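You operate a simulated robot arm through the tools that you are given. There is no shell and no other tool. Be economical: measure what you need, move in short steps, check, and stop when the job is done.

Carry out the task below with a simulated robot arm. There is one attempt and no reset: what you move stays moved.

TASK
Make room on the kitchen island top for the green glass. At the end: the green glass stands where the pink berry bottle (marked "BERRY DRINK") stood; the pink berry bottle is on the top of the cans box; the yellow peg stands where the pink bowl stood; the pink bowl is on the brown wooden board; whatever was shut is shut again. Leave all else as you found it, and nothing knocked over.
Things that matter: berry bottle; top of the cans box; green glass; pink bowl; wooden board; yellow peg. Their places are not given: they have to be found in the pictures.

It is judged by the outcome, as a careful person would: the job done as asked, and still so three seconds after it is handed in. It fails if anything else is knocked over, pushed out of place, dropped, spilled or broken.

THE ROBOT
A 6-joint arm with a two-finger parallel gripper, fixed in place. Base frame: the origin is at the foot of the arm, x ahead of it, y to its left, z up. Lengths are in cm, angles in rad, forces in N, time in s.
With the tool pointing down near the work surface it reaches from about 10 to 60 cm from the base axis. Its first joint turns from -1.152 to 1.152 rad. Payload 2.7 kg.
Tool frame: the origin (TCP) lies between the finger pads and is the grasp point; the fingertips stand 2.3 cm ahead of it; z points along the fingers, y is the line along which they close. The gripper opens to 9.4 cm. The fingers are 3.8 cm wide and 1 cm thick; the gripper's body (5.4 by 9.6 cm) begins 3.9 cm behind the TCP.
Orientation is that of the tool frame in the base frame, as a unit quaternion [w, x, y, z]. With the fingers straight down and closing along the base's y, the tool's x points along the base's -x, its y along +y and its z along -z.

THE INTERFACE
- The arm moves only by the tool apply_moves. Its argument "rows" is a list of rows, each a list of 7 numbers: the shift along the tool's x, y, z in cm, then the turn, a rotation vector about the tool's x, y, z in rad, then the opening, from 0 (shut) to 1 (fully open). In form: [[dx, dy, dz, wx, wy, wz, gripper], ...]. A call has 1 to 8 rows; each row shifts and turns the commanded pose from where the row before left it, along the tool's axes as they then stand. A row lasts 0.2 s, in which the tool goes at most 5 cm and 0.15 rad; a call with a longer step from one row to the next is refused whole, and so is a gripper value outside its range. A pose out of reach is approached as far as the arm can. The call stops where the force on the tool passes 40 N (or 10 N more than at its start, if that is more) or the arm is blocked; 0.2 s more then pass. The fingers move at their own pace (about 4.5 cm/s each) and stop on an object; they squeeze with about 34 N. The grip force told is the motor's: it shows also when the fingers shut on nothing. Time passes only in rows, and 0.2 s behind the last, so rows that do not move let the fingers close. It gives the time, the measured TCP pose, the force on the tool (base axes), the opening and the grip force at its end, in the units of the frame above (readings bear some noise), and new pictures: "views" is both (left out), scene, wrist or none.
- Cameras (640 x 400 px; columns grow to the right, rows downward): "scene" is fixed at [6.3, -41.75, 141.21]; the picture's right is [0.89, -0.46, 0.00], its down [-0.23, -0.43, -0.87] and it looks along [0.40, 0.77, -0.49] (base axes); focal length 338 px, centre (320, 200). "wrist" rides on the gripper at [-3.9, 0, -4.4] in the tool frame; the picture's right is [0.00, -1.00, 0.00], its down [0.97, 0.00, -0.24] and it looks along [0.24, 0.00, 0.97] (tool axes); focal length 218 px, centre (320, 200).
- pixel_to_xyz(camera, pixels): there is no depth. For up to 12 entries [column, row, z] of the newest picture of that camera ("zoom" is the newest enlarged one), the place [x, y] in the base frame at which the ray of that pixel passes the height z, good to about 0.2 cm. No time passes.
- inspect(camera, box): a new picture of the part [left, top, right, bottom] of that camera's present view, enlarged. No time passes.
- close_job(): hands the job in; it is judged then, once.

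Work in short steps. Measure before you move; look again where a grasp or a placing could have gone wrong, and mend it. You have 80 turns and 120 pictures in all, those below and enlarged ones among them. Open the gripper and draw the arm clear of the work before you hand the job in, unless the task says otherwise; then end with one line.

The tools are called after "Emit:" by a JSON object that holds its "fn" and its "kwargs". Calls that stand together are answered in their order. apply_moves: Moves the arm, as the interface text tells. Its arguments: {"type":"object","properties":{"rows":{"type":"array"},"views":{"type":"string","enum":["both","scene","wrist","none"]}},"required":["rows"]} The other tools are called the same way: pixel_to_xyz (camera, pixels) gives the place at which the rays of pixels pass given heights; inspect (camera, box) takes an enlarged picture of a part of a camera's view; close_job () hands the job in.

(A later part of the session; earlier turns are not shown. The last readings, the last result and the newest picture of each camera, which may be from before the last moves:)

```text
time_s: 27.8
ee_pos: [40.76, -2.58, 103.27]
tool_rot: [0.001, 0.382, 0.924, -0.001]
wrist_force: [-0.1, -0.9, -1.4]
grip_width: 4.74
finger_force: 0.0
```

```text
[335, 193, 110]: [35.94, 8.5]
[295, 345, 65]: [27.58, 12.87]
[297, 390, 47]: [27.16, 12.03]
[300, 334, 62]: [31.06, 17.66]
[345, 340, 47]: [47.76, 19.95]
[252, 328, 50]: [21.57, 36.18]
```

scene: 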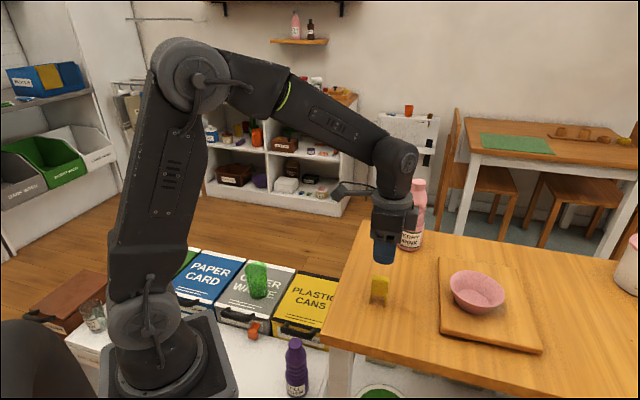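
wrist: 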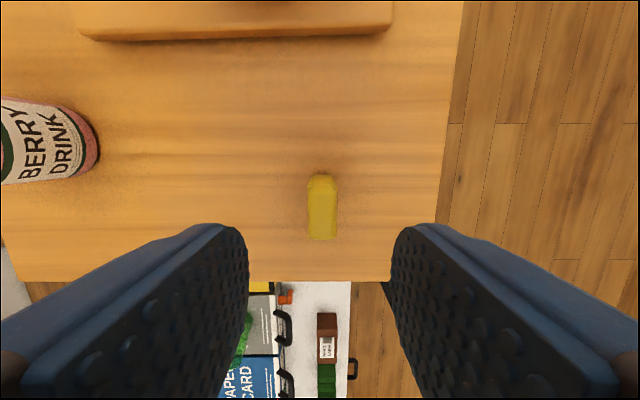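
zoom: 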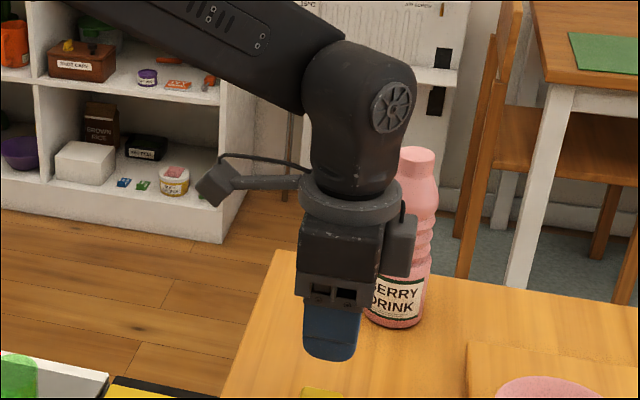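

The bracket sticks out about 10 cm on the tool's +x side, so for the side grip it must point up (camera below). I'll move to a clear spot at (42, 7, 109) and turn the tool about its axis by about 2.19 rad.

Emit:
{"fn": "apply_moves", "kwargs": {"rows": [[1.95, 2.6, -2, 0, 0, 0, 0.8], [1.95, 2.6, -2, 0, 0, 0.146, 0.9], [0, 0, -1, 0, 0, 0.146, 1], [0, 0, 0, 0, 0, 0.146, 1], [0, 0, 0, 0, 0, 0.146, 1], [0, 0, 0, 0, 0, 0.146, 1], [0, 0, 0, 0, 0, 0.146, 1], [0, 0, 0, 0, 0, 0.146, 1]], "views": "none"}}

Emit:
{"fn": "apply_moves", "kwargs": {"rows": [[0, 0, 0, 0, 0, 0.146, 1], [0, 0, 0, 0, 0, 0.146, 1], [0, 0, 0, 0, 0, 0.146, 1], [0, 0, 0, 0, 0, 0.146, 1], [0, 0, 0, 0, 0, 0.146, 1], [0, 0, 0, 0, 0, 0.146, 1], [0, 0, 0, 0, 0, 0.146, 1], [0, 0, 0, 0, 0, 0.146, 1]], "views": "scene"}}

```text
time_s: 29.6
ee_pos: [41.61, 3.79, 108.19]
tool_rot: [0.0, 0.787, 0.617, -0.001]
wrist_force: [0.2, 0.4, 0.0]
grip_width: 9.41
finger_force: 0.0
```

```text
time_s: 31.4
ee_pos: [42.14, -1.72, 107.74]
tool_rot: [-0.01, 0.996, 0.094, 0.001]
wrist_force: [0.8, 0.3, -0.6]
grip_width: 9.35
finger_force: 0.1
out of reach, approached as far as the arm can: row 7, 8
```

scene: 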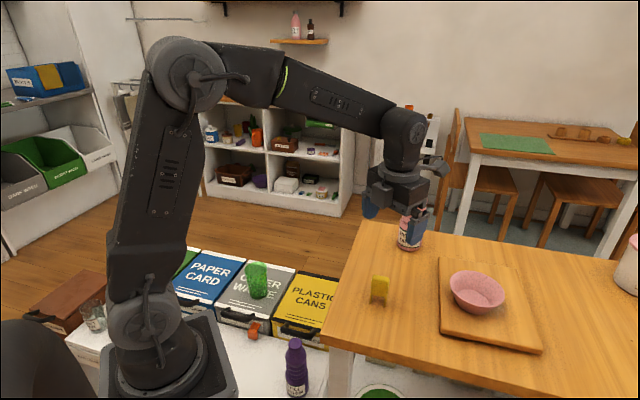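

Joint 6 nears its limit that way round. I'll go the other way instead: bracket below but pitched about 22°, which leaves its tip well clear. Turning back now.

Emit:
{"fn": "apply_moves", "kwargs": {"rows": [[0, 0, 0, 0, 0, -0.148, 1], [0, 0, 0, 0, 0, -0.148, 1], [0, 0, 0, 0, 0, -0.148, 1], [0, 0, 0, 0, 0, -0.148, 1], [0, 0, 0, 0, 0, -0.148, 1], [0, 0, 0, 0, 0, -0.148, 1], [0, 0, 0, 0, 0, -0.148, 1], [0, 0, 0, 0, 0, -0.148, 1]], "views": "none"}}

Emit:
{"fn": "apply_moves", "kwargs": {"rows": [[0, 0, 0, 0, 0, -0.148, 1], [0, 0, 0, 0, 0, -0.148, 1], [0, 0, 0, 0, 0, -0.148, 1], [0, 0, 0, 0, 0, -0.148, 1], [0, 0, 0, 0, 0, -0.148, 1], [0, 0, 0, 0, 0, -0.148, 1], [0, 0, 0, 0, 0, -0.148, 1], [0, 0, 0, 0, 0, -0.148, 1]], "views": "none"}}

```text
time_s: 33.2
ee_pos: [42.31, -1.68, 107.95]
tool_rot: [0.0, 0.78, 0.625, 0.0]
wrist_force: [0.6, 0.2, 0.1]
grip_width: 9.4
finger_force: 0.1
```

```text
time_s: 35.0
ee_pos: [42.0, -1.78, 107.94]
tool_rot: [0.001, 0.298, 0.955, -0.001]
wrist_force: [0.6, -1.4, 0.1]
grip_width: 9.41
finger_force: 0.0
```

Emit:
{"fn": "apply_moves", "kwargs": {"rows": [[0, 0, 0, 0, 0, -0.13, 1], [0, 0, 0, 0, 0, -0.13, 1], [0, 0, 0, 0, 0, -0.13, 1], [0, 0, 0, 0, 0, -0.13, 1], [0, 0, 0, 0, 0, -0.13, 1], [0, 0, 0, 0, 0, -0.121, 1], [-1.85, 2.9, 0, 0, 0, 0, 1], [-1.85, 2.9, 0, 0, 0, 0, 1]], "views": "none"}}

Emit:
{"fn": "apply_moves", "kwargs": {"rows": [[-1.85, 2.9, 0, 0, 0, 0, 1], [0, 0, 0, 0, -0.1484, 0, 1], [0, 0, 0, 0, -0.1484, 0, 1], [0, 0, 0, 0, -0.1484, 0, 1], [0, 0, 0, 0, -0.1484, 0, 1], [0, 0, 0, 0, -0.1484, 0, 1], [0, 0, 0, 0, -0.1484, 0, 1], [0, 0, 0, 0, -0.1484, 0, 1]]}}

```text
time_s: 36.8
ee_pos: [44.93, 4.5, 108.0]
tool_rot: [0.0, -0.082, 0.997, -0.002]
wrist_force: [0.0, -0.1, -0.7]
grip_width: 9.39
finger_force: 0.0
```

```text
time_s: 38.6
ee_pos: [47.05, 7.75, 108.96]
tool_rot: [0.391, -0.068, 0.918, 0.018]
wrist_force: [0.0, -0.3, 0.8]
grip_width: 9.4
finger_force: 0.2
out of reach, approached as far as the arm can: row 7, 8
```

scene: 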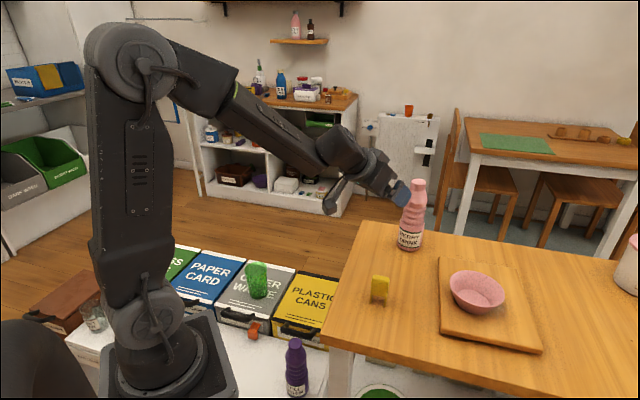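
wrist: 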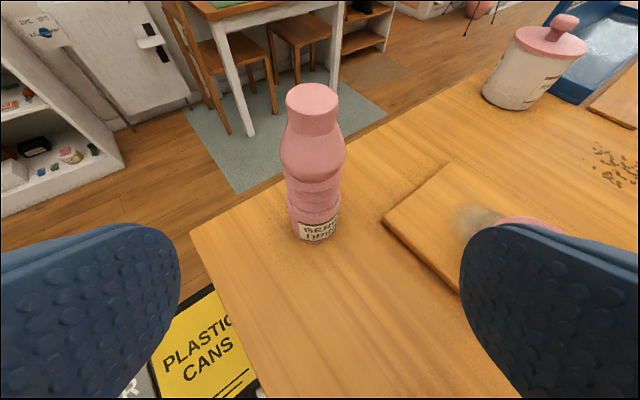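

Pitching low is limited by the arm here. I'll look closely at the bottle's profile from this view before deciding the grasp.

Emit:
{"fn": "inspect", "kwargs": {"camera": "wrist", "box": [250, 70, 370, 250]}}

Emit:
{"fn": "inspect", "kwargs": {"camera": "scene", "box": [375, 165, 455, 265]}}

```text
2.22 times, centred on (310, 160) of wrist
```

zoom: 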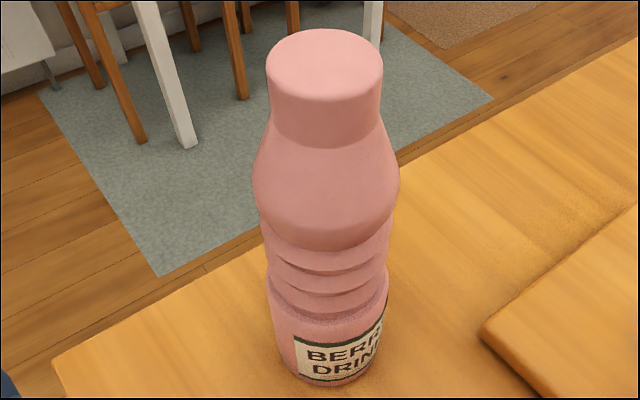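

```text
4.00 times, centred on (415, 215) of scene
```

zoom: 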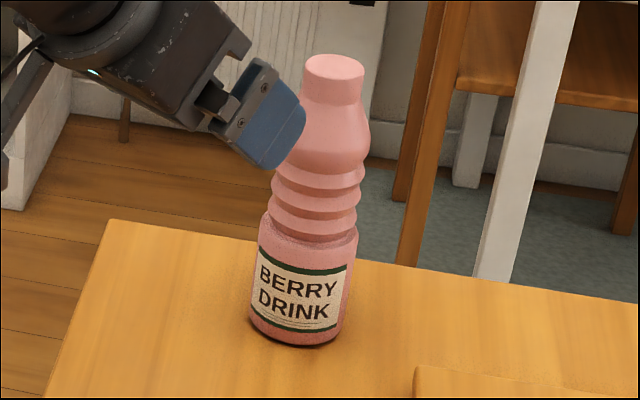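

The cap is a short smooth cylinder and the bulge is widest near z ≈ 100.7. A deep straight-down grip at TCP ≈ 102.8 puts the fingertips at or below that bulge. I'll return to vertical and go back over the bottle.

Emit:
{"fn": "apply_moves", "kwargs": {"rows": [[0, 0, 0, 0, 0.1333, 0, 1], [0, 0, 0, 0, 0.1333, 0, 1], [0, 0, 0, 0, 0.1333, 0, 1], [0, 0, 0, 0, 0.1333, 0, 1], [0, 0, 0, 0, 0.1333, 0, 1], [0, 0, 0, -0.02, 0.1333, 0, 1], [0, 0, -1.5, 0, 0, 0, 1], [0, 0, 0, 0, 0, 0, 1]], "views": "none"}}

Emit:
{"fn": "apply_moves", "kwargs": {"rows": [[-4, 0.15, 0, 0, 0, 0, 1], [-4, 0.15, 0, 0, 0, 0, 1], [-4.3, 0.15, 0, 0, 0, 0, 1], [0, 0, 0, 0, 0, 0, 1]]}}

```text
time_s: 40.4
ee_pos: [47.12, 7.81, 110.31]
tool_rot: [0.002, -0.07, 0.998, 0.0]
wrist_force: [-0.8, -0.5, 0.3]
grip_width: 9.4
finger_force: 0.0
```

```text
time_s: 41.4
ee_pos: [59.15, 10.15, 110.46]
tool_rot: [0.0, -0.072, 0.997, 0.0]
wrist_force: [-0.3, -0.2, 0.3]
grip_width: 9.42
finger_force: 0.1
```

scene: 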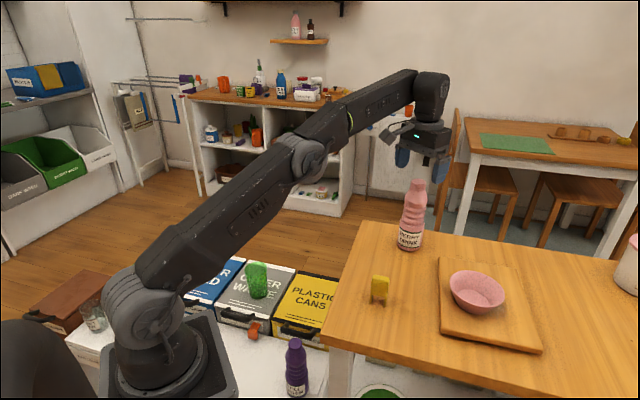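
wrist: 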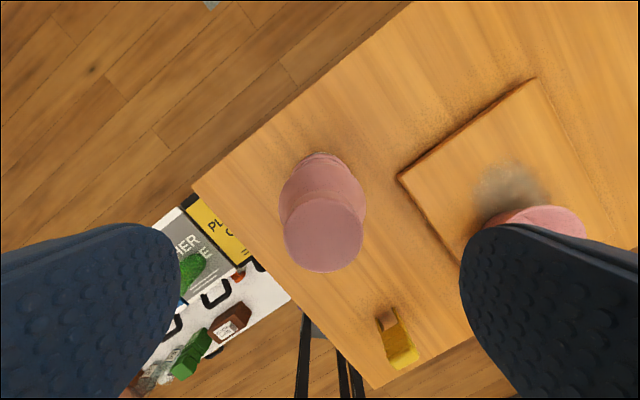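

The cap is at (323,232) against an expected (320,242), so I'll shift 0.4 outward. Then I'll descend to z ≈ 102.8, close, and try a very small lift.

Emit:
{"fn": "apply_moves", "kwargs": {"rows": [[-0.4, -0.1, 2, 0, 0, 0, 1], [0, 0, 2.5, 0, 0, 0, 1], [0, 0, 2, 0, 0, 0, 1], [0, 0, 1.2, 0, 0, 0, 1], [0, 0, 0, 0, 0, 0, 0], [0, 0, 0, 0, 0, 0, 0], [0, 0, 0, 0, 0, 0, 0], [0, 0, 0, 0, 0, 0, 0]]}}

Emit:
{"fn": "inspect", "kwargs": {"camera": "scene", "box": [375, 145, 455, 265]}}

```text
time_s: 43.2
ee_pos: [59.59, 9.97, 102.68]
tool_rot: [0.001, -0.07, 0.998, 0.0]
wrist_force: [0.1, -0.5, 1.3]
grip_width: 5.12
finger_force: 34.2
```

scene: 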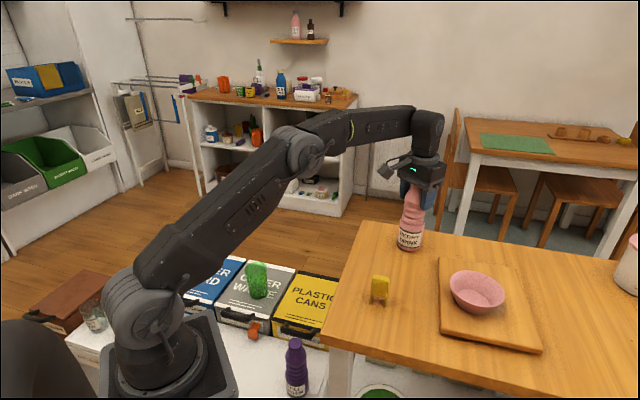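
wrist: 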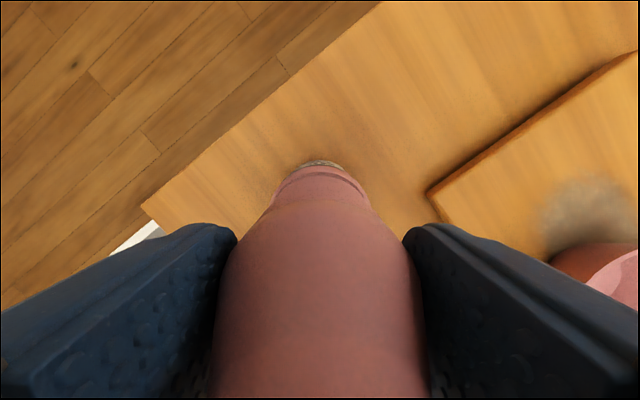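

```text
3.33 times, centred on (415, 205) of scene
```

zoom: 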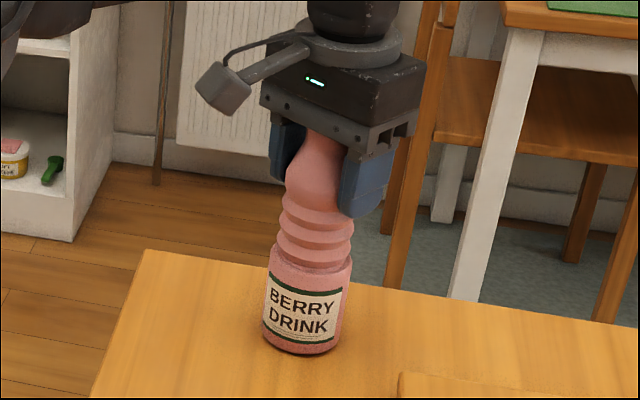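

The fingertips are at the bulge (5.12 cm). Gentle test lift next.

Emit:
{"fn": "apply_moves", "kwargs": {"rows": [[0, 0, -0.2, 0, 0, 0, 0], [0, 0, -0.3, 0, 0, 0, 0], [0, 0, -0.4, 0, 0, 0, 0], [0, 0, -0.4, 0, 0, 0, 0], [0, 0, 0, 0, 0, 0, 0]], "views": "scene"}}

Emit:
{"fn": "inspect", "kwargs": {"camera": "scene", "box": [375, 145, 455, 265]}}

```text
time_s: 44.4
ee_pos: [59.56, 10.03, 103.98]
tool_rot: [0.001, -0.071, 0.997, 0.001]
wrist_force: [0.0, -0.6, -0.8]
grip_width: 5.12
finger_force: 33.7
```

scene: 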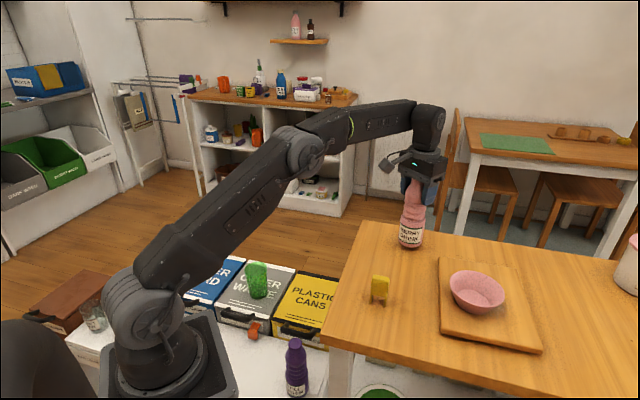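

```text
3.33 times, centred on (415, 205) of scene
```

zoom: 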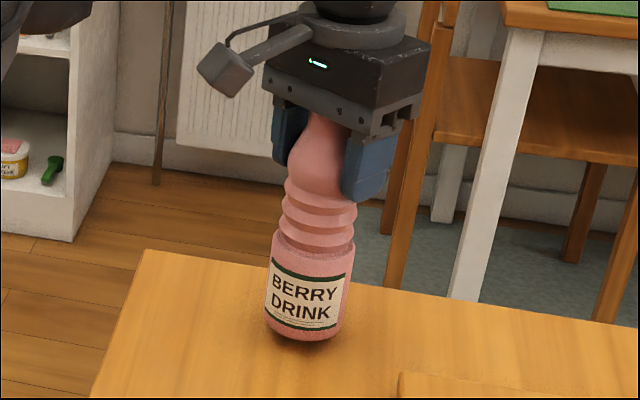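

The bottle lifted with the grip. I'll raise a little more and carry it slowly off the island toward the cans box.

Emit:
{"fn": "apply_moves", "kwargs": {"rows": [[0, 0, -0.6, 0, 0, 0, 0], [0, 0, -0.8, 0, 0, 0, 0], [0, 0, -0.8, 0, 0, 0, 0], [0.5, 0.7, -0.5, 0, 0, 0, 0], [1, 1.4, 0, 0, 0, 0, 0], [1.3, 1.8, 0, 0, 0, 0, 0], [1.5, 2.06, 0, 0, 0, 0, 0], [1.6, 2.2, 0, 0, 0, 0, 0]], "views": "scene"}}

```text
time_s: 46.2
ee_pos: [52.73, 17.25, 106.55]
tool_rot: [0.001, -0.07, 0.998, 0.0]
wrist_force: [-0.4, -0.2, -1.2]
grip_width: 5.06
finger_force: 34.1
```

scene: 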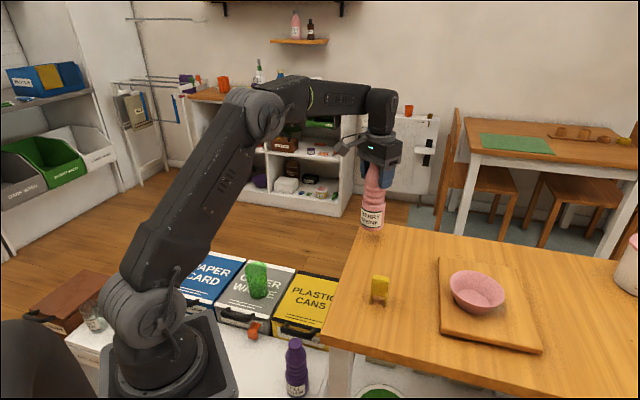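

Emit:
{"fn": "apply_moves", "kwargs": {"rows": [[1.4, 1.9, 0, 0, 0, 0, 0], [1.4, 1.9, 0, 0, 0, 0, 0], [1.4, 1.9, 0, 0, 0, 0, 0], [1.4, 1.9, 0, 0, 0, 0, 0], [1.4, 1.9, 0, 0, 0, 0, 0], [1.3, 1.8, 0, 0, 0, 0, 0], [1.1, 1.5, 0, 0, 0, 0, 0], [0.8, 1.1, 0, 0, 0, 0, 0]]}}

```text
time_s: 48.0
ee_pos: [40.67, 29.76, 106.74]
tool_rot: [0.001, -0.07, 0.998, 0.0]
wrist_force: [0.1, -0.4, -0.3]
grip_width: 5.08
finger_force: 34.4
```

scene: 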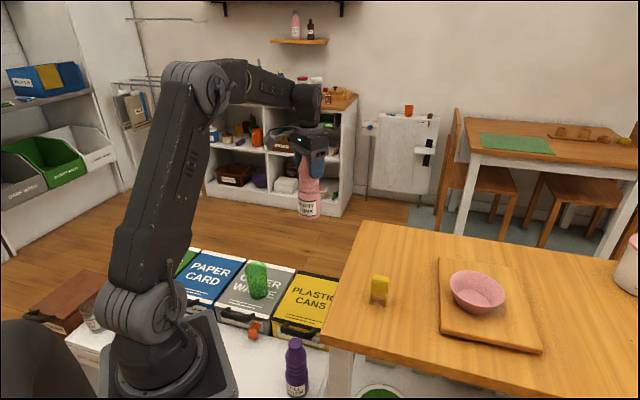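
wrist: 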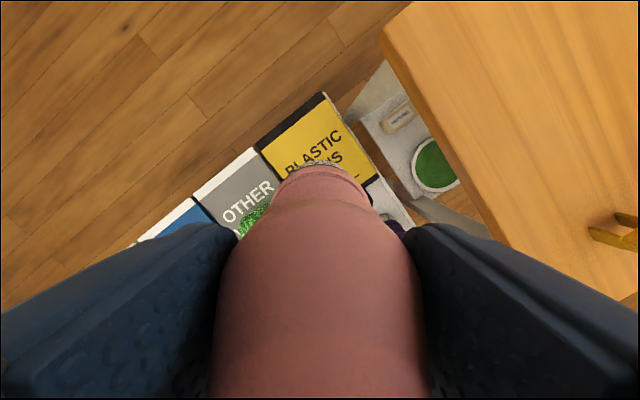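

Emit:
{"fn": "pixel_to_xyz", "kwargs": {"camera": "wrist", "pixels": [[325, 92, 59.3], [255, 148, 59.3], [379, 174, 59.3]]}}

Emit:
{"fn": "pixel_to_xyz", "kwargs": {"camera": "scene", "pixels": [[296.3, 270.4, 59.3], [271.5, 319, 59.3], [320, 330, 59.3]]}}

```text
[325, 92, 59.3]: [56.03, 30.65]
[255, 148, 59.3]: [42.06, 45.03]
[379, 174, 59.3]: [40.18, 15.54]
```

```text
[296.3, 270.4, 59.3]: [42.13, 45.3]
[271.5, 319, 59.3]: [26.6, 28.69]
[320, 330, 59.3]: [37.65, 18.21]
```

The top of the cans box is confirmed at z = 59.3, centred near (41.1, 30). Descending slowly.

Emit:
{"fn": "apply_moves", "kwargs": {"rows": [[0, 0, 1.2, 0, 0, 0, 0], [0, 0, 2.2, 0, 0, 0, 0], [0, 0, 2.8, 0, 0, 0, 0], [0, 0, 3, 0, 0, 0, 0], [0, 0, 3, 0, 0, 0, 0], [0, 0, 3, 0, 0, 0, 0], [0, 0, 2.5, 0, 0, 0, 0], [-0.3, 0.2, 1.5, 0, 0, 0, 0]], "views": "scene"}}

```text
time_s: 49.8
ee_pos: [40.91, 29.77, 87.45]
tool_rot: [0.002, -0.071, 0.997, 0.0]
wrist_force: [-0.2, -0.9, -1.1]
grip_width: 5.09
finger_force: 34.5
```

scene: 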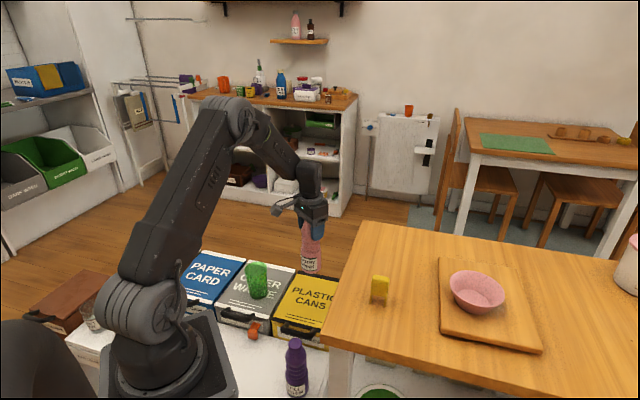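

Emit:
{"fn": "apply_moves", "kwargs": {"rows": [[0, 0, 1.5, 0, 0, 0, 0], [0, 0, 2.3, 0, 0, 0, 0], [0, 0, 2.5, 0, 0, 0, 0], [0, 0, 2.3, 0, 0, 0, 0], [0, 0, 1.5, 0, 0, 0, 0], [0, 0, 1, 0, 0, 0, 0], [0, 0, 0.5, 0, 0, 0, 0], [0, 0, 0, 0, 0, 0, 0]], "views": "scene"}}

Emit:
{"fn": "inspect", "kwargs": {"camera": "scene", "box": [220, 180, 360, 350]}}

```text
time_s: 51.6
ee_pos: [40.83, 29.69, 75.8]
tool_rot: [0.002, -0.07, 0.998, 0.0]
wrist_force: [-0.6, 0.1, -0.3]
grip_width: 5.04
finger_force: 34.4
```

scene: 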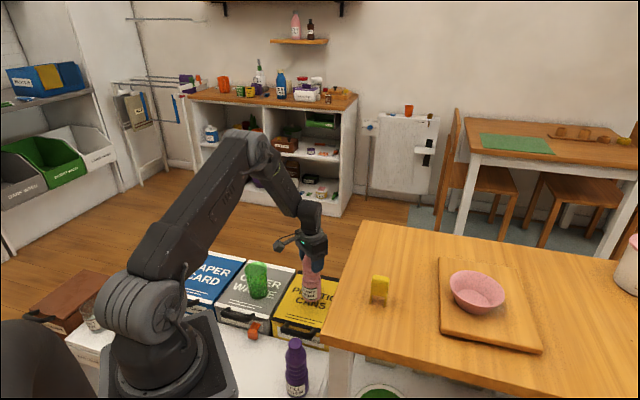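

```text
2.35 times, centred on (290, 265) of scene
```

zoom: 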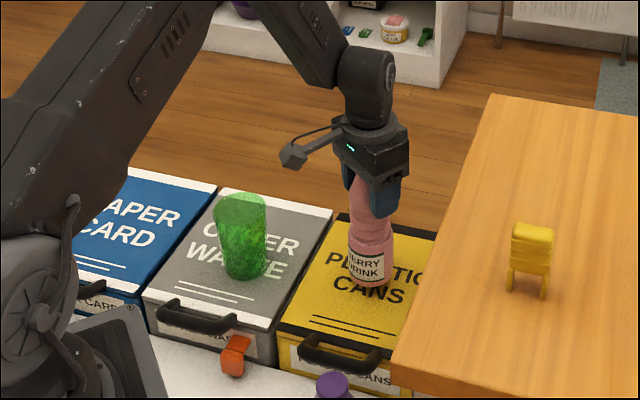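

Nearly down, with about 1 cm to go. I'll lower in small steps and watch the force.

Emit:
{"fn": "apply_moves", "kwargs": {"rows": [[0, 0, 0.5, 0, 0, 0, 0], [0, 0, 0.3, 0, 0, 0, 0], [0, 0, 0.2, 0, 0, 0, 0], [0, 0, 0, 0, 0, 0, 0]], "views": "none"}}

```text
time_s: 52.6
ee_pos: [40.82, 29.85, 74.76]
tool_rot: [0.002, -0.071, 0.997, -0.001]
wrist_force: [-0.2, 0.2, -0.9]
grip_width: 5.05
finger_force: 33.6
```

Emit:
{"fn": "apply_moves", "kwargs": {"rows": [[0, 0, 0.2, 0, 0, 0, 0], [0, 0, 0.15, 0, 0, 0, 0], [0, 0, 0, 0, 0, 0, 0]], "views": "none"}}

```text
time_s: 53.4
ee_pos: [40.9, 29.72, 74.53]
tool_rot: [0.002, -0.071, 0.997, 0.001]
wrist_force: [-0.5, 0.0, -1.7]
grip_width: 5.01
finger_force: 33.8
```

Emit:
{"fn": "apply_moves", "kwargs": {"rows": [[0, 0, 0.15, 0, 0, 0, 0], [0, 0, 0.15, 0, 0, 0, 0], [0, 0, 0, 0, 0, 0, 0]], "views": "scene"}}

Emit:
{"fn": "inspect", "kwargs": {"camera": "scene", "box": [270, 230, 350, 330]}}

```text
time_s: 54.2
ee_pos: [40.92, 29.67, 74.28]
tool_rot: [0.002, -0.071, 0.997, 0.0]
wrist_force: [0.2, 0.1, -1.5]
grip_width: 5.02
finger_force: 33.7
```

scene: 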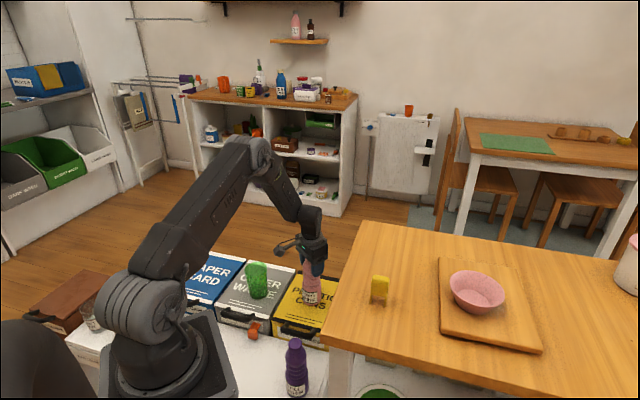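

```text
4.00 times, centred on (310, 280) of scene
```

zoom: 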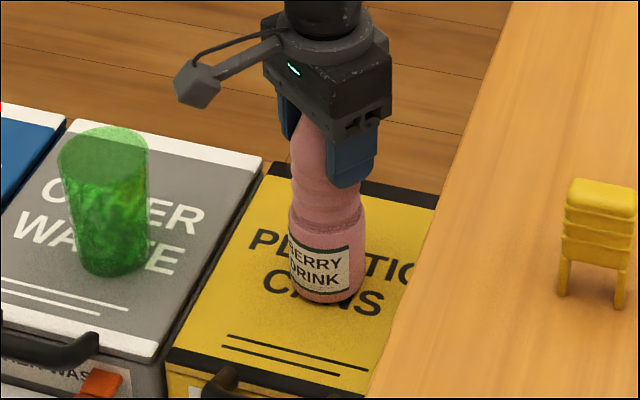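

Emit:
{"fn": "apply_moves", "kwargs": {"rows": [[0, 0, 0.2, 0, 0, 0, 0], [0, 0, 0.2, 0, 0, 0, 0], [0, 0, 0, 0, 0, 0, 0]], "views": "none"}}

```text
time_s: 55.0
ee_pos: [41.01, 29.84, 73.72]
tool_rot: [0.002, -0.07, 0.998, 0.0]
wrist_force: [0.0, 0.9, 0.1]
grip_width: 4.88
finger_force: 34.2
```

Emit:
{"fn": "apply_moves", "kwargs": {"rows": [[0, 0, 0.15, 0, 0, 0, 0], [0, 0, 0, 0, 0, 0, 0]]}}

Emit:
{"fn": "inspect", "kwargs": {"camera": "scene", "box": [270, 230, 350, 330]}}

```text
time_s: 55.6
ee_pos: [40.98, 29.71, 73.59]
tool_rot: [0.001, -0.07, 0.998, 0.0]
wrist_force: [-0.6, 0.7, 0.7]
grip_width: 4.91
finger_force: 34.3
```

scene: 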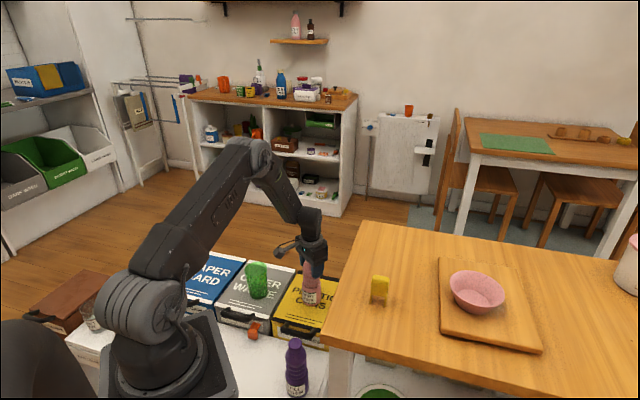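
wrist: 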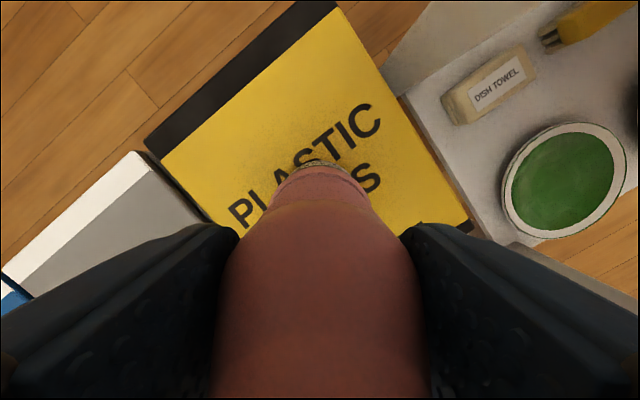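

```text
4.00 times, centred on (310, 280) of scene
```

zoom: 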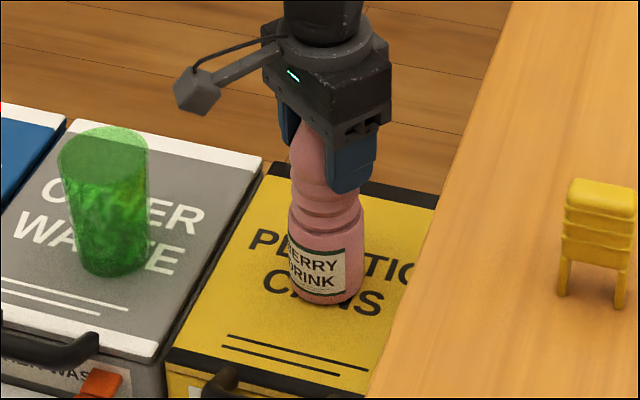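

The bottle's base stayed put while the hand came lower, so it is resting on the lid. I'll release and rise.

Emit:
{"fn": "apply_moves", "kwargs": {"rows": [[0, 0, 0, 0, 0, 0, 0.7], [0, 0, 0, 0, 0, 0, 1], [0, 0, 0, 0, 0, 0, 1], [0, 0, 0, 0, 0, 0, 1], [0, 0, -1.5, 0, 0, 0, 1], [0, 0, -3, 0, 0, 0, 1], [0, 0, -4, 0, 0, 0, 1], [0, 0, -4, 0, 0, 0, 1]]}}

Emit:
{"fn": "inspect", "kwargs": {"camera": "scene", "box": [220, 220, 350, 340]}}

```text
time_s: 57.4
ee_pos: [40.69, 29.66, 86.28]
tool_rot: [0.001, -0.071, 0.997, -0.001]
wrist_force: [-0.1, -0.2, -0.1]
grip_width: 9.4
finger_force: 0.0
```

scene: 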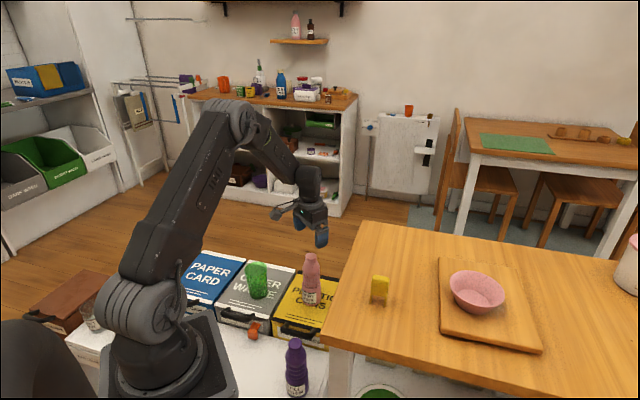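
wrist: 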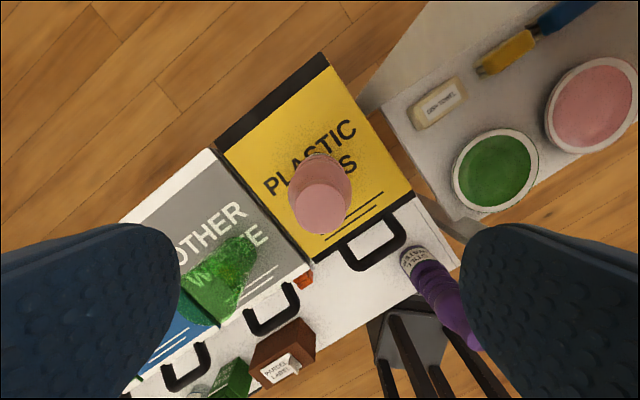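

```text
3.33 times, centred on (285, 280) of scene
```

zoom: 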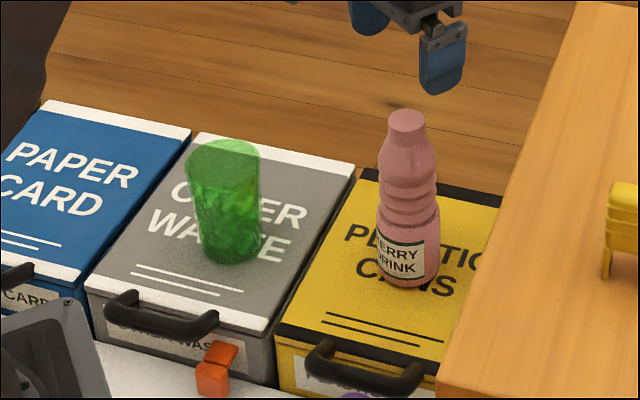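

The bottle stands well on the cans box. Now the glass, starting with its base and rim.

Emit:
{"fn": "pixel_to_xyz", "kwargs": {"camera": "scene", "pixels": [[259, 298, 59.3], [259, 293.5, 59.3], [256, 270, 70], [256, 270, 72], [256, 270, 68], [245, 269, 70], [267, 269, 70]]}}

Emit:
{"fn": "apply_moves", "kwargs": {"rows": [[2.5, 2, -2, 0, 0, 0, 1], [3.5, 3, 0, 0, 0, 0, 1], [3.5, 3, 0, 0, 0, 0, 1], [3.5, 3, 0, 0, 0, 0, 1], [0, 0, 0, 0, 0, 0, 1]]}}

Emit:
{"fn": "inspect", "kwargs": {"camera": "wrist", "box": [190, 60, 470, 280]}}

```text
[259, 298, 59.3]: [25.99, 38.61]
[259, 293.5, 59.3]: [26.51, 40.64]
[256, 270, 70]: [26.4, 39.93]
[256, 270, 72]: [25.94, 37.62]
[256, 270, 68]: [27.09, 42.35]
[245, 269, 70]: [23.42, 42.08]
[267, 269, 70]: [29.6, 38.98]
```

```text
time_s: 58.6
ee_pos: [26.41, 38.65, 88.32]
tool_rot: [0.001, -0.071, 0.997, 0.0]
wrist_force: [-0.4, -0.1, 0.4]
grip_width: 9.41
finger_force: 0.1
```

scene: 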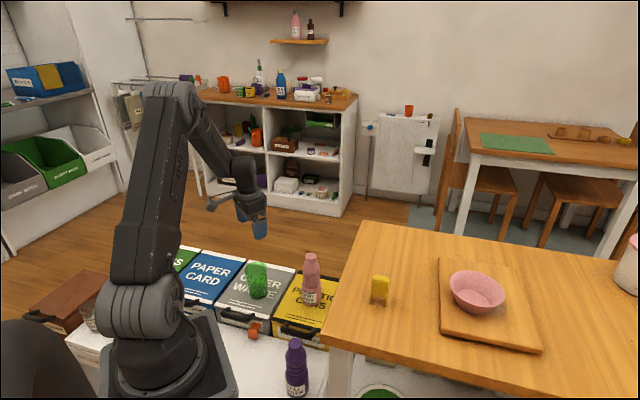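
wrist: 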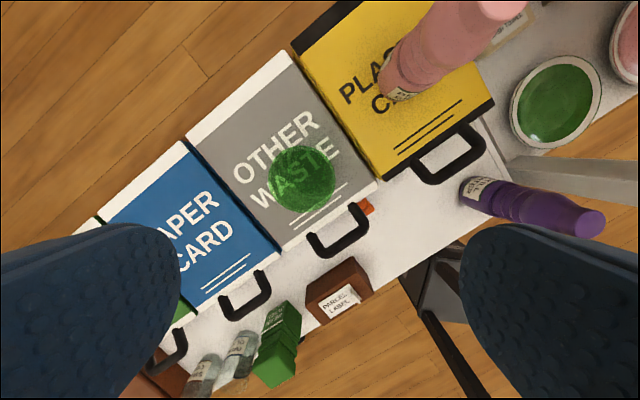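

```text
1.82 times, centred on (330, 170) of wrist
```

zoom: 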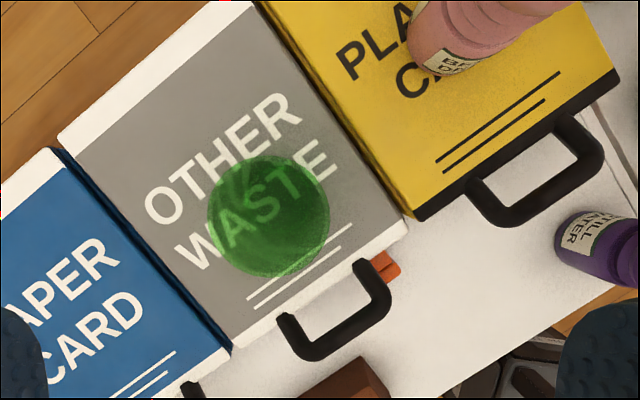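

Emit:
{"fn": "pixel_to_xyz", "kwargs": {"camera": "wrist", "pixels": [[301.3, 178.7, 70], [301.3, 178.7, 69], [268, 178.7, 70], [335, 178.7, 70]]}}

```text
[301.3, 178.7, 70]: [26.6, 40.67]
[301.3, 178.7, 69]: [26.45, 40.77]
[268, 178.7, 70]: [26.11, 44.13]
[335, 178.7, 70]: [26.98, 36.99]
```

The glass is at (26.5, 40.6) with its rim at z ≈ 69.7 and ≈ 7 cm wide. I'll centre above it and descend to check alignment.

Emit:
{"fn": "apply_moves", "kwargs": {"rows": [[-0.37, 1.92, 0, 0, 0, 0, 1], [0, 0, 3, 0, 0, 0, 1], [0, 0, 4, 0, 0, 0, 1], [0, 0, 4, 0, 0, 0, 1], [0, 0, 1.3, 0, 0, 0, 1], [0, 0, 0, 0, 0, 0, 1]]}}

```text
time_s: 60.0
ee_pos: [26.8, 40.78, 75.86]
tool_rot: [0.002, -0.07, 0.998, 0.0]
wrist_force: [0.3, -0.6, 0.0]
grip_width: 9.39
finger_force: 0.2
```

scene: 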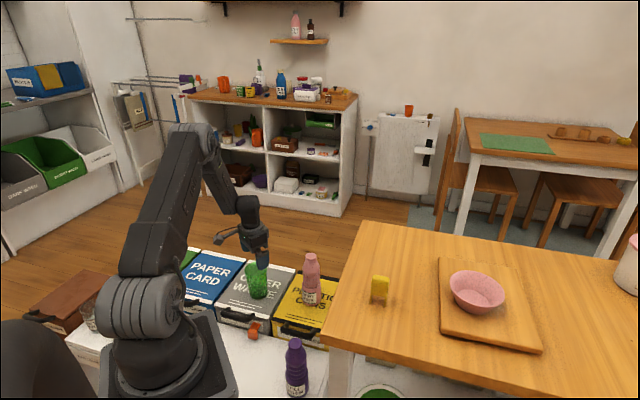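
wrist: 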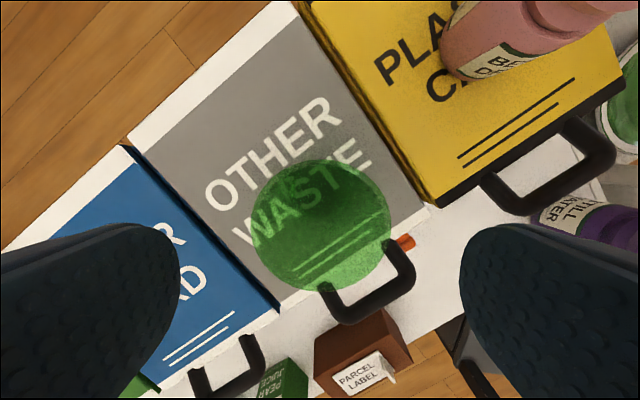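

The glass is centred exactly (320,226). Descending to z ≈ 67 and closing.

Emit:
{"fn": "apply_moves", "kwargs": {"rows": [[0, 0, 3, 0, 0, 0, 1], [0, 0, 3, 0, 0, 0, 1], [0, 0, 2.7, 0, 0, 0, 1], [0, 0, 0, 0, 0, 0, 0.7], [0, 0, 0, 0, 0, 0, 0], [0, 0, 0, 0, 0, 0, 0], [0, 0, 0, 0, 0, 0, 0]]}}

```text
time_s: 61.6
ee_pos: [26.69, 40.62, 66.93]
tool_rot: [0.001, -0.071, 0.997, -0.001]
wrist_force: [-0.7, 0.0, -0.4]
grip_width: 7.52
finger_force: 34.3
```

scene: 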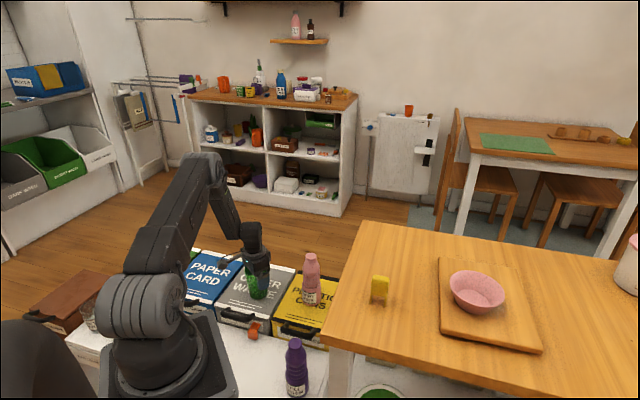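
wrist: 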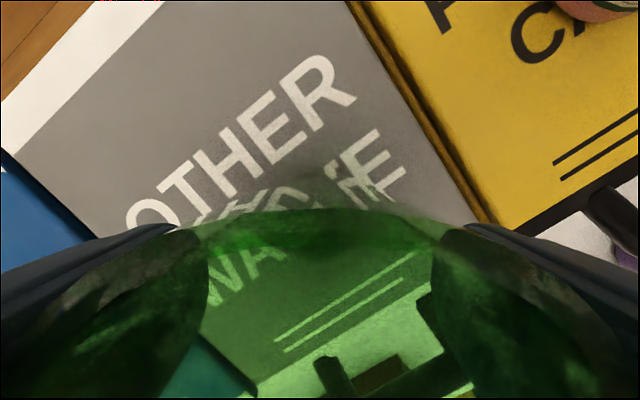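

Gripped at 7.52 cm. Gentle lift test.

Emit:
{"fn": "apply_moves", "kwargs": {"rows": [[0, 0, -0.3, 0, 0, 0, 0], [0, 0, -0.5, 0, 0, 0, 0], [0, 0, -0.7, 0, 0, 0, 0], [0, 0, -1, 0, 0, 0, 0], [0, 0, 0, 0, 0, 0, 0]], "views": "scene"}}

Emit:
{"fn": "inspect", "kwargs": {"camera": "scene", "box": [210, 220, 310, 320]}}

```text
time_s: 62.8
ee_pos: [26.73, 40.71, 69.49]
tool_rot: [0.001, -0.07, 0.998, 0.0]
wrist_force: [0.2, 0.1, -1.2]
grip_width: 7.46
finger_force: 34.2
```

scene: 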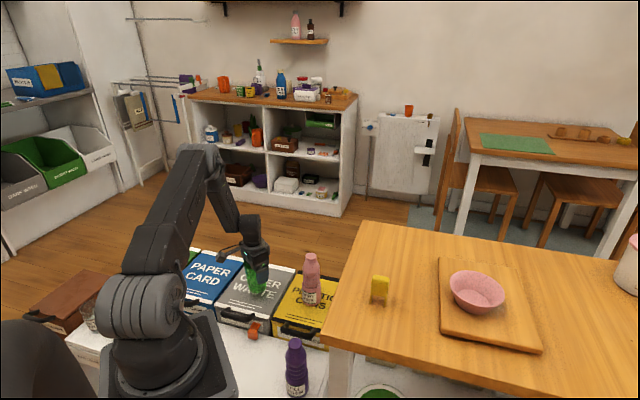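

```text
4.00 times, centred on (260, 270) of scene
```

zoom: 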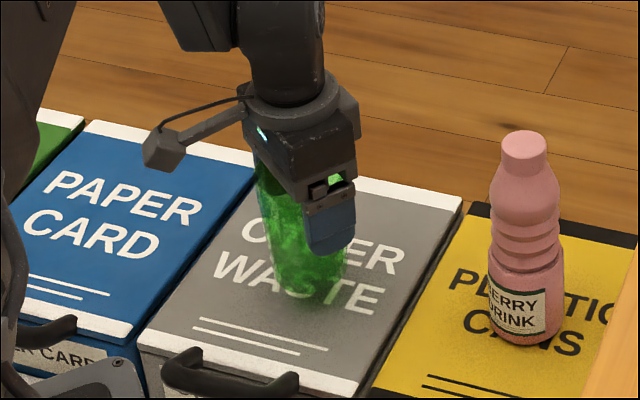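

Emit:
{"fn": "apply_moves", "kwargs": {"rows": [[0, 0, -1, 0, 0, 0, 0], [0, 0, -1, 0, 0, 0, 0], [0, 0, -1, 0, 0, 0, 0], [0, 0, 0, 0, 0, 0, 0]]}}

Emit:
{"fn": "inspect", "kwargs": {"camera": "scene", "box": [210, 220, 310, 320]}}

```text
time_s: 63.8
ee_pos: [26.56, 40.64, 72.59]
tool_rot: [0.001, -0.07, 0.998, -0.001]
wrist_force: [0.5, -1.5, -1.4]
grip_width: 7.47
finger_force: 33.9
```

scene: 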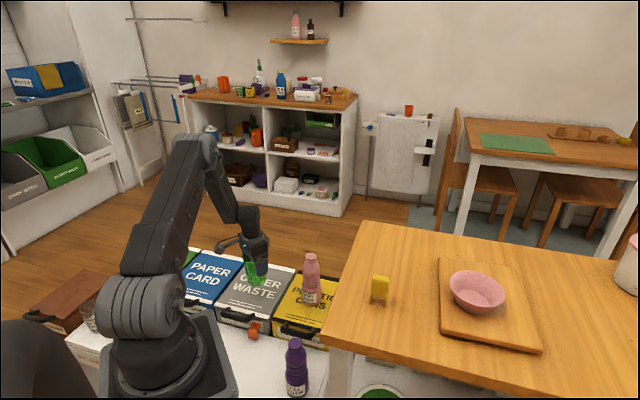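
wrist: 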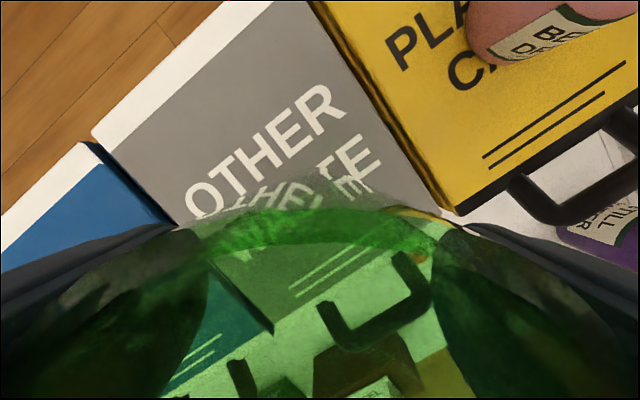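

```text
4.00 times, centred on (260, 270) of scene
```

zoom: 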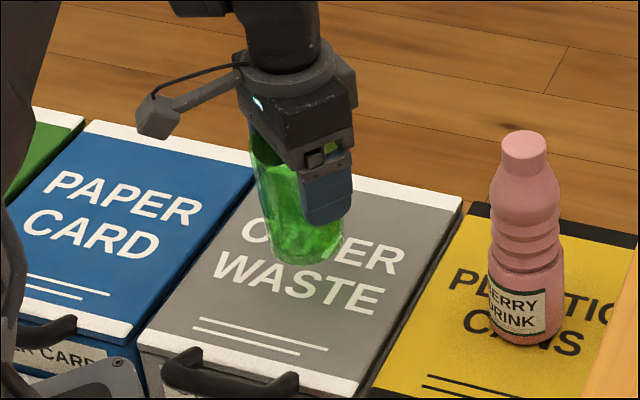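

The glass is clearly up and holding. I'll raise it vertically above island height.

Emit:
{"fn": "apply_moves", "kwargs": {"rows": [[0, 0, -1.5, 0, 0, 0, 0], [0, 0, -2.5, 0, 0, 0, 0], [0, 0, -3.5, 0, 0, 0, 0], [0, 0, -4, 0, 0, 0, 0], [0, 0, -4, 0, 0, 0, 0], [0, 0, -4, 0, 0, 0, 0], [0, 0, -4, 0, 0, 0, 0], [0, 0, -3, 0, 0, 0, 0]], "views": "none"}}

Emit:
{"fn": "apply_moves", "kwargs": {"rows": [[0, 0, -1.5, 0, 0, 0, 0], [0, 0, 0, 0, 0, 0, 0]], "views": "scene"}}

```text
time_s: 65.6
ee_pos: [26.62, 40.84, 99.24]
tool_rot: [0.002, -0.07, 0.998, 0.0]
wrist_force: [-0.3, 0.2, -2.5]
grip_width: 7.48
finger_force: 33.6
```

```text
time_s: 66.2
ee_pos: [26.65, 40.83, 100.8]
tool_rot: [0.001, -0.07, 0.998, 0.0]
wrist_force: [-0.8, 0.5, -2.5]
grip_width: 7.48
finger_force: 34.0
```

scene: 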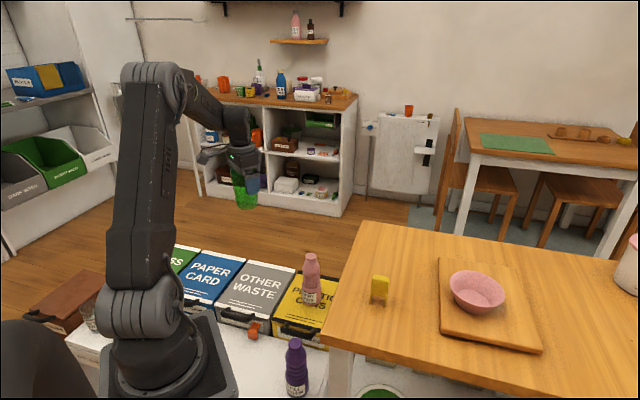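

Emit:
{"fn": "apply_moves", "kwargs": {"rows": [[-0.94, -1.17, 0, 0, 0, 0, 0], [-1.56, -1.95, 0, 0, 0, 0, 0], [-2, -2.5, 0, 0, 0, 0, 0], [-2.19, -2.73, 0, 0, 0, 0, 0], [-2.19, -2.73, 0, 0, 0, 0, 0], [-2.19, -2.73, 0, 0, 0, 0, 0], [-2.19, -2.73, 0, 0, 0, 0, 0], [-2.19, -2.73, 0, 0, 0, 0, 0]], "views": "none"}}

Emit:
{"fn": "apply_moves", "kwargs": {"rows": [[-2.19, -2.73, 0, 0, 0, 0, 0], [-2.19, -2.73, 0, 0, 0, 0, 0], [-2.19, -2.73, 0, 0, 0, 0, 0], [-2, -2.5, 0, 0, 0, 0, 0], [-1.75, -2.19, 0, 0, 0, 0, 0], [-1.25, -1.56, 0, 0, 0, 0, 0], [-0.75, -0.94, 0, 0, 0, 0, 0], [-0.43, -0.55, 0, 0, 0, 0, 0]]}}

```text
time_s: 68.0
ee_pos: [44.41, 23.82, 100.61]
tool_rot: [0.001, -0.07, 0.998, -0.001]
wrist_force: [0.3, -0.1, -2.5]
grip_width: 7.45
finger_force: 34.0
```

```text
time_s: 69.8
ee_pos: [59.58, 9.9, 100.65]
tool_rot: [0.001, -0.07, 0.998, 0.0]
wrist_force: [0.0, 0.2, -1.9]
grip_width: 7.44
finger_force: 34.7
```

scene: 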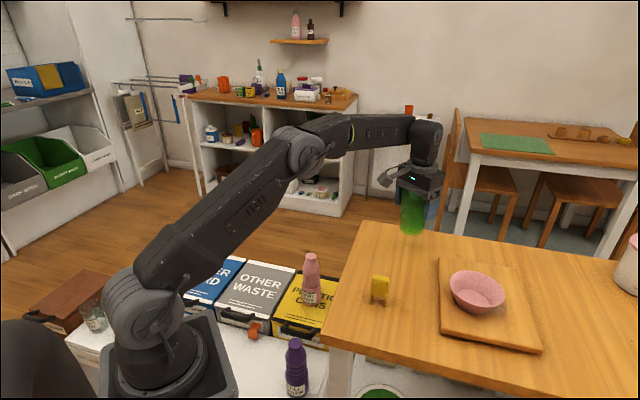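
wrist: 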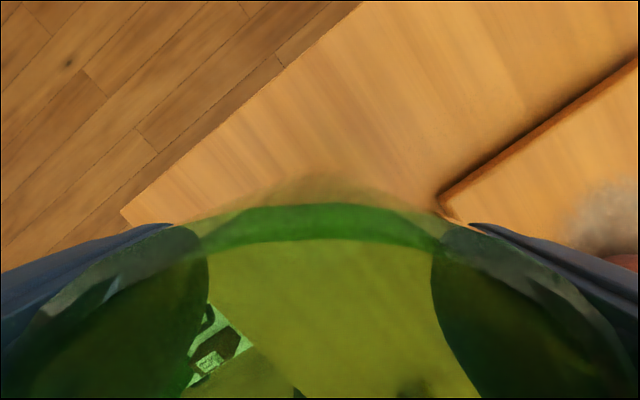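

Over the bottle's old spot. I'll lower from 100.65 toward the touch height of about 94.9, stopping just short.

Emit:
{"fn": "apply_moves", "kwargs": {"rows": [[0, 0, 1, 0, 0, 0, 0], [0, 0, 1.5, 0, 0, 0, 0], [0, 0, 1.3, 0, 0, 0, 0], [0, 0, 0.8, 0, 0, 0, 0], [0, 0, 0.4, 0, 0, 0, 0], [0, 0, 0, 0, 0, 0, 0]], "views": "scene"}}

Emit:
{"fn": "inspect", "kwargs": {"camera": "scene", "box": [365, 170, 465, 270]}}

```text
time_s: 71.2
ee_pos: [59.39, 9.88, 95.76]
tool_rot: [0.002, -0.07, 0.998, 0.0]
wrist_force: [-1.6, 0.9, 4.0]
grip_width: 7.46
finger_force: 33.3
```

scene: 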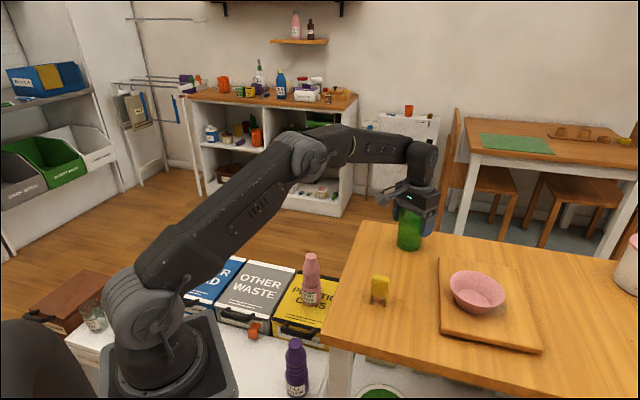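

```text
4.00 times, centred on (415, 220) of scene
```

zoom: 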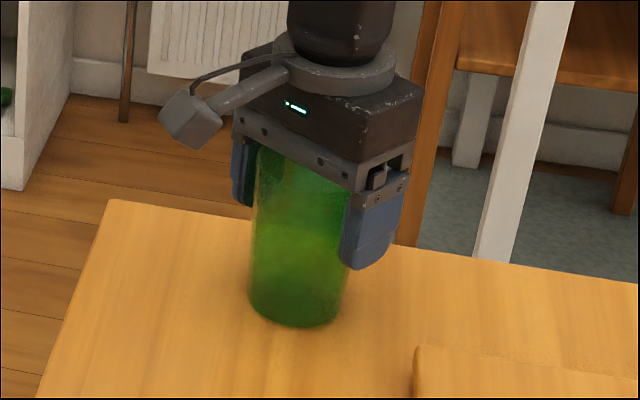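

The force changed from −2 to +4 N, so the glass is touching the surface. I'll release and rise straight up.

Emit:
{"fn": "apply_moves", "kwargs": {"rows": [[0, 0, 0.05, 0, 0, 0, 0], [0, 0, 0, 0, 0, 0, 0.9], [0, 0, 0, 0, 0, 0, 1], [0, 0, 0, 0, 0, 0, 1], [0, 0, -1.5, 0, 0, 0, 1], [0, 0, -3, 0, 0, 0, 1], [0, 0, -4, 0, 0, 0, 1], [0, 0, -3, 0, 0, 0, 1]]}}

Emit:
{"fn": "inspect", "kwargs": {"camera": "scene", "box": [365, 190, 565, 370]}}

```text
time_s: 73.0
ee_pos: [59.46, 9.98, 107.1]
tool_rot: [0.001, -0.07, 0.998, 0.001]
wrist_force: [-0.7, 0.6, 0.3]
grip_width: 9.4
finger_force: 0.2
```

scene: 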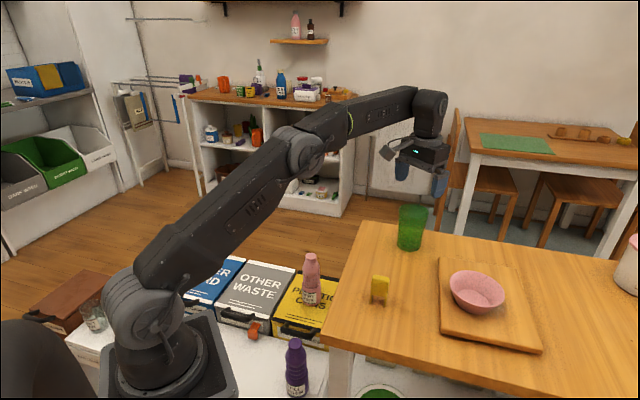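
wrist: 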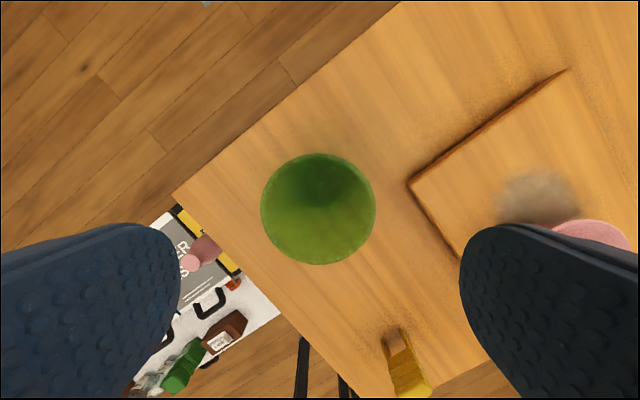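

```text
2.22 times, centred on (465, 280) of scene
```

zoom: 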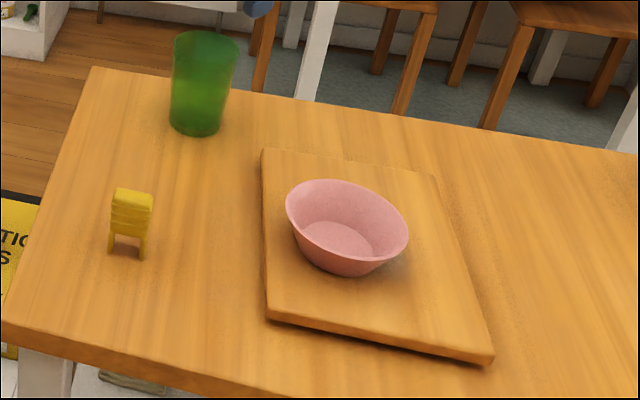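

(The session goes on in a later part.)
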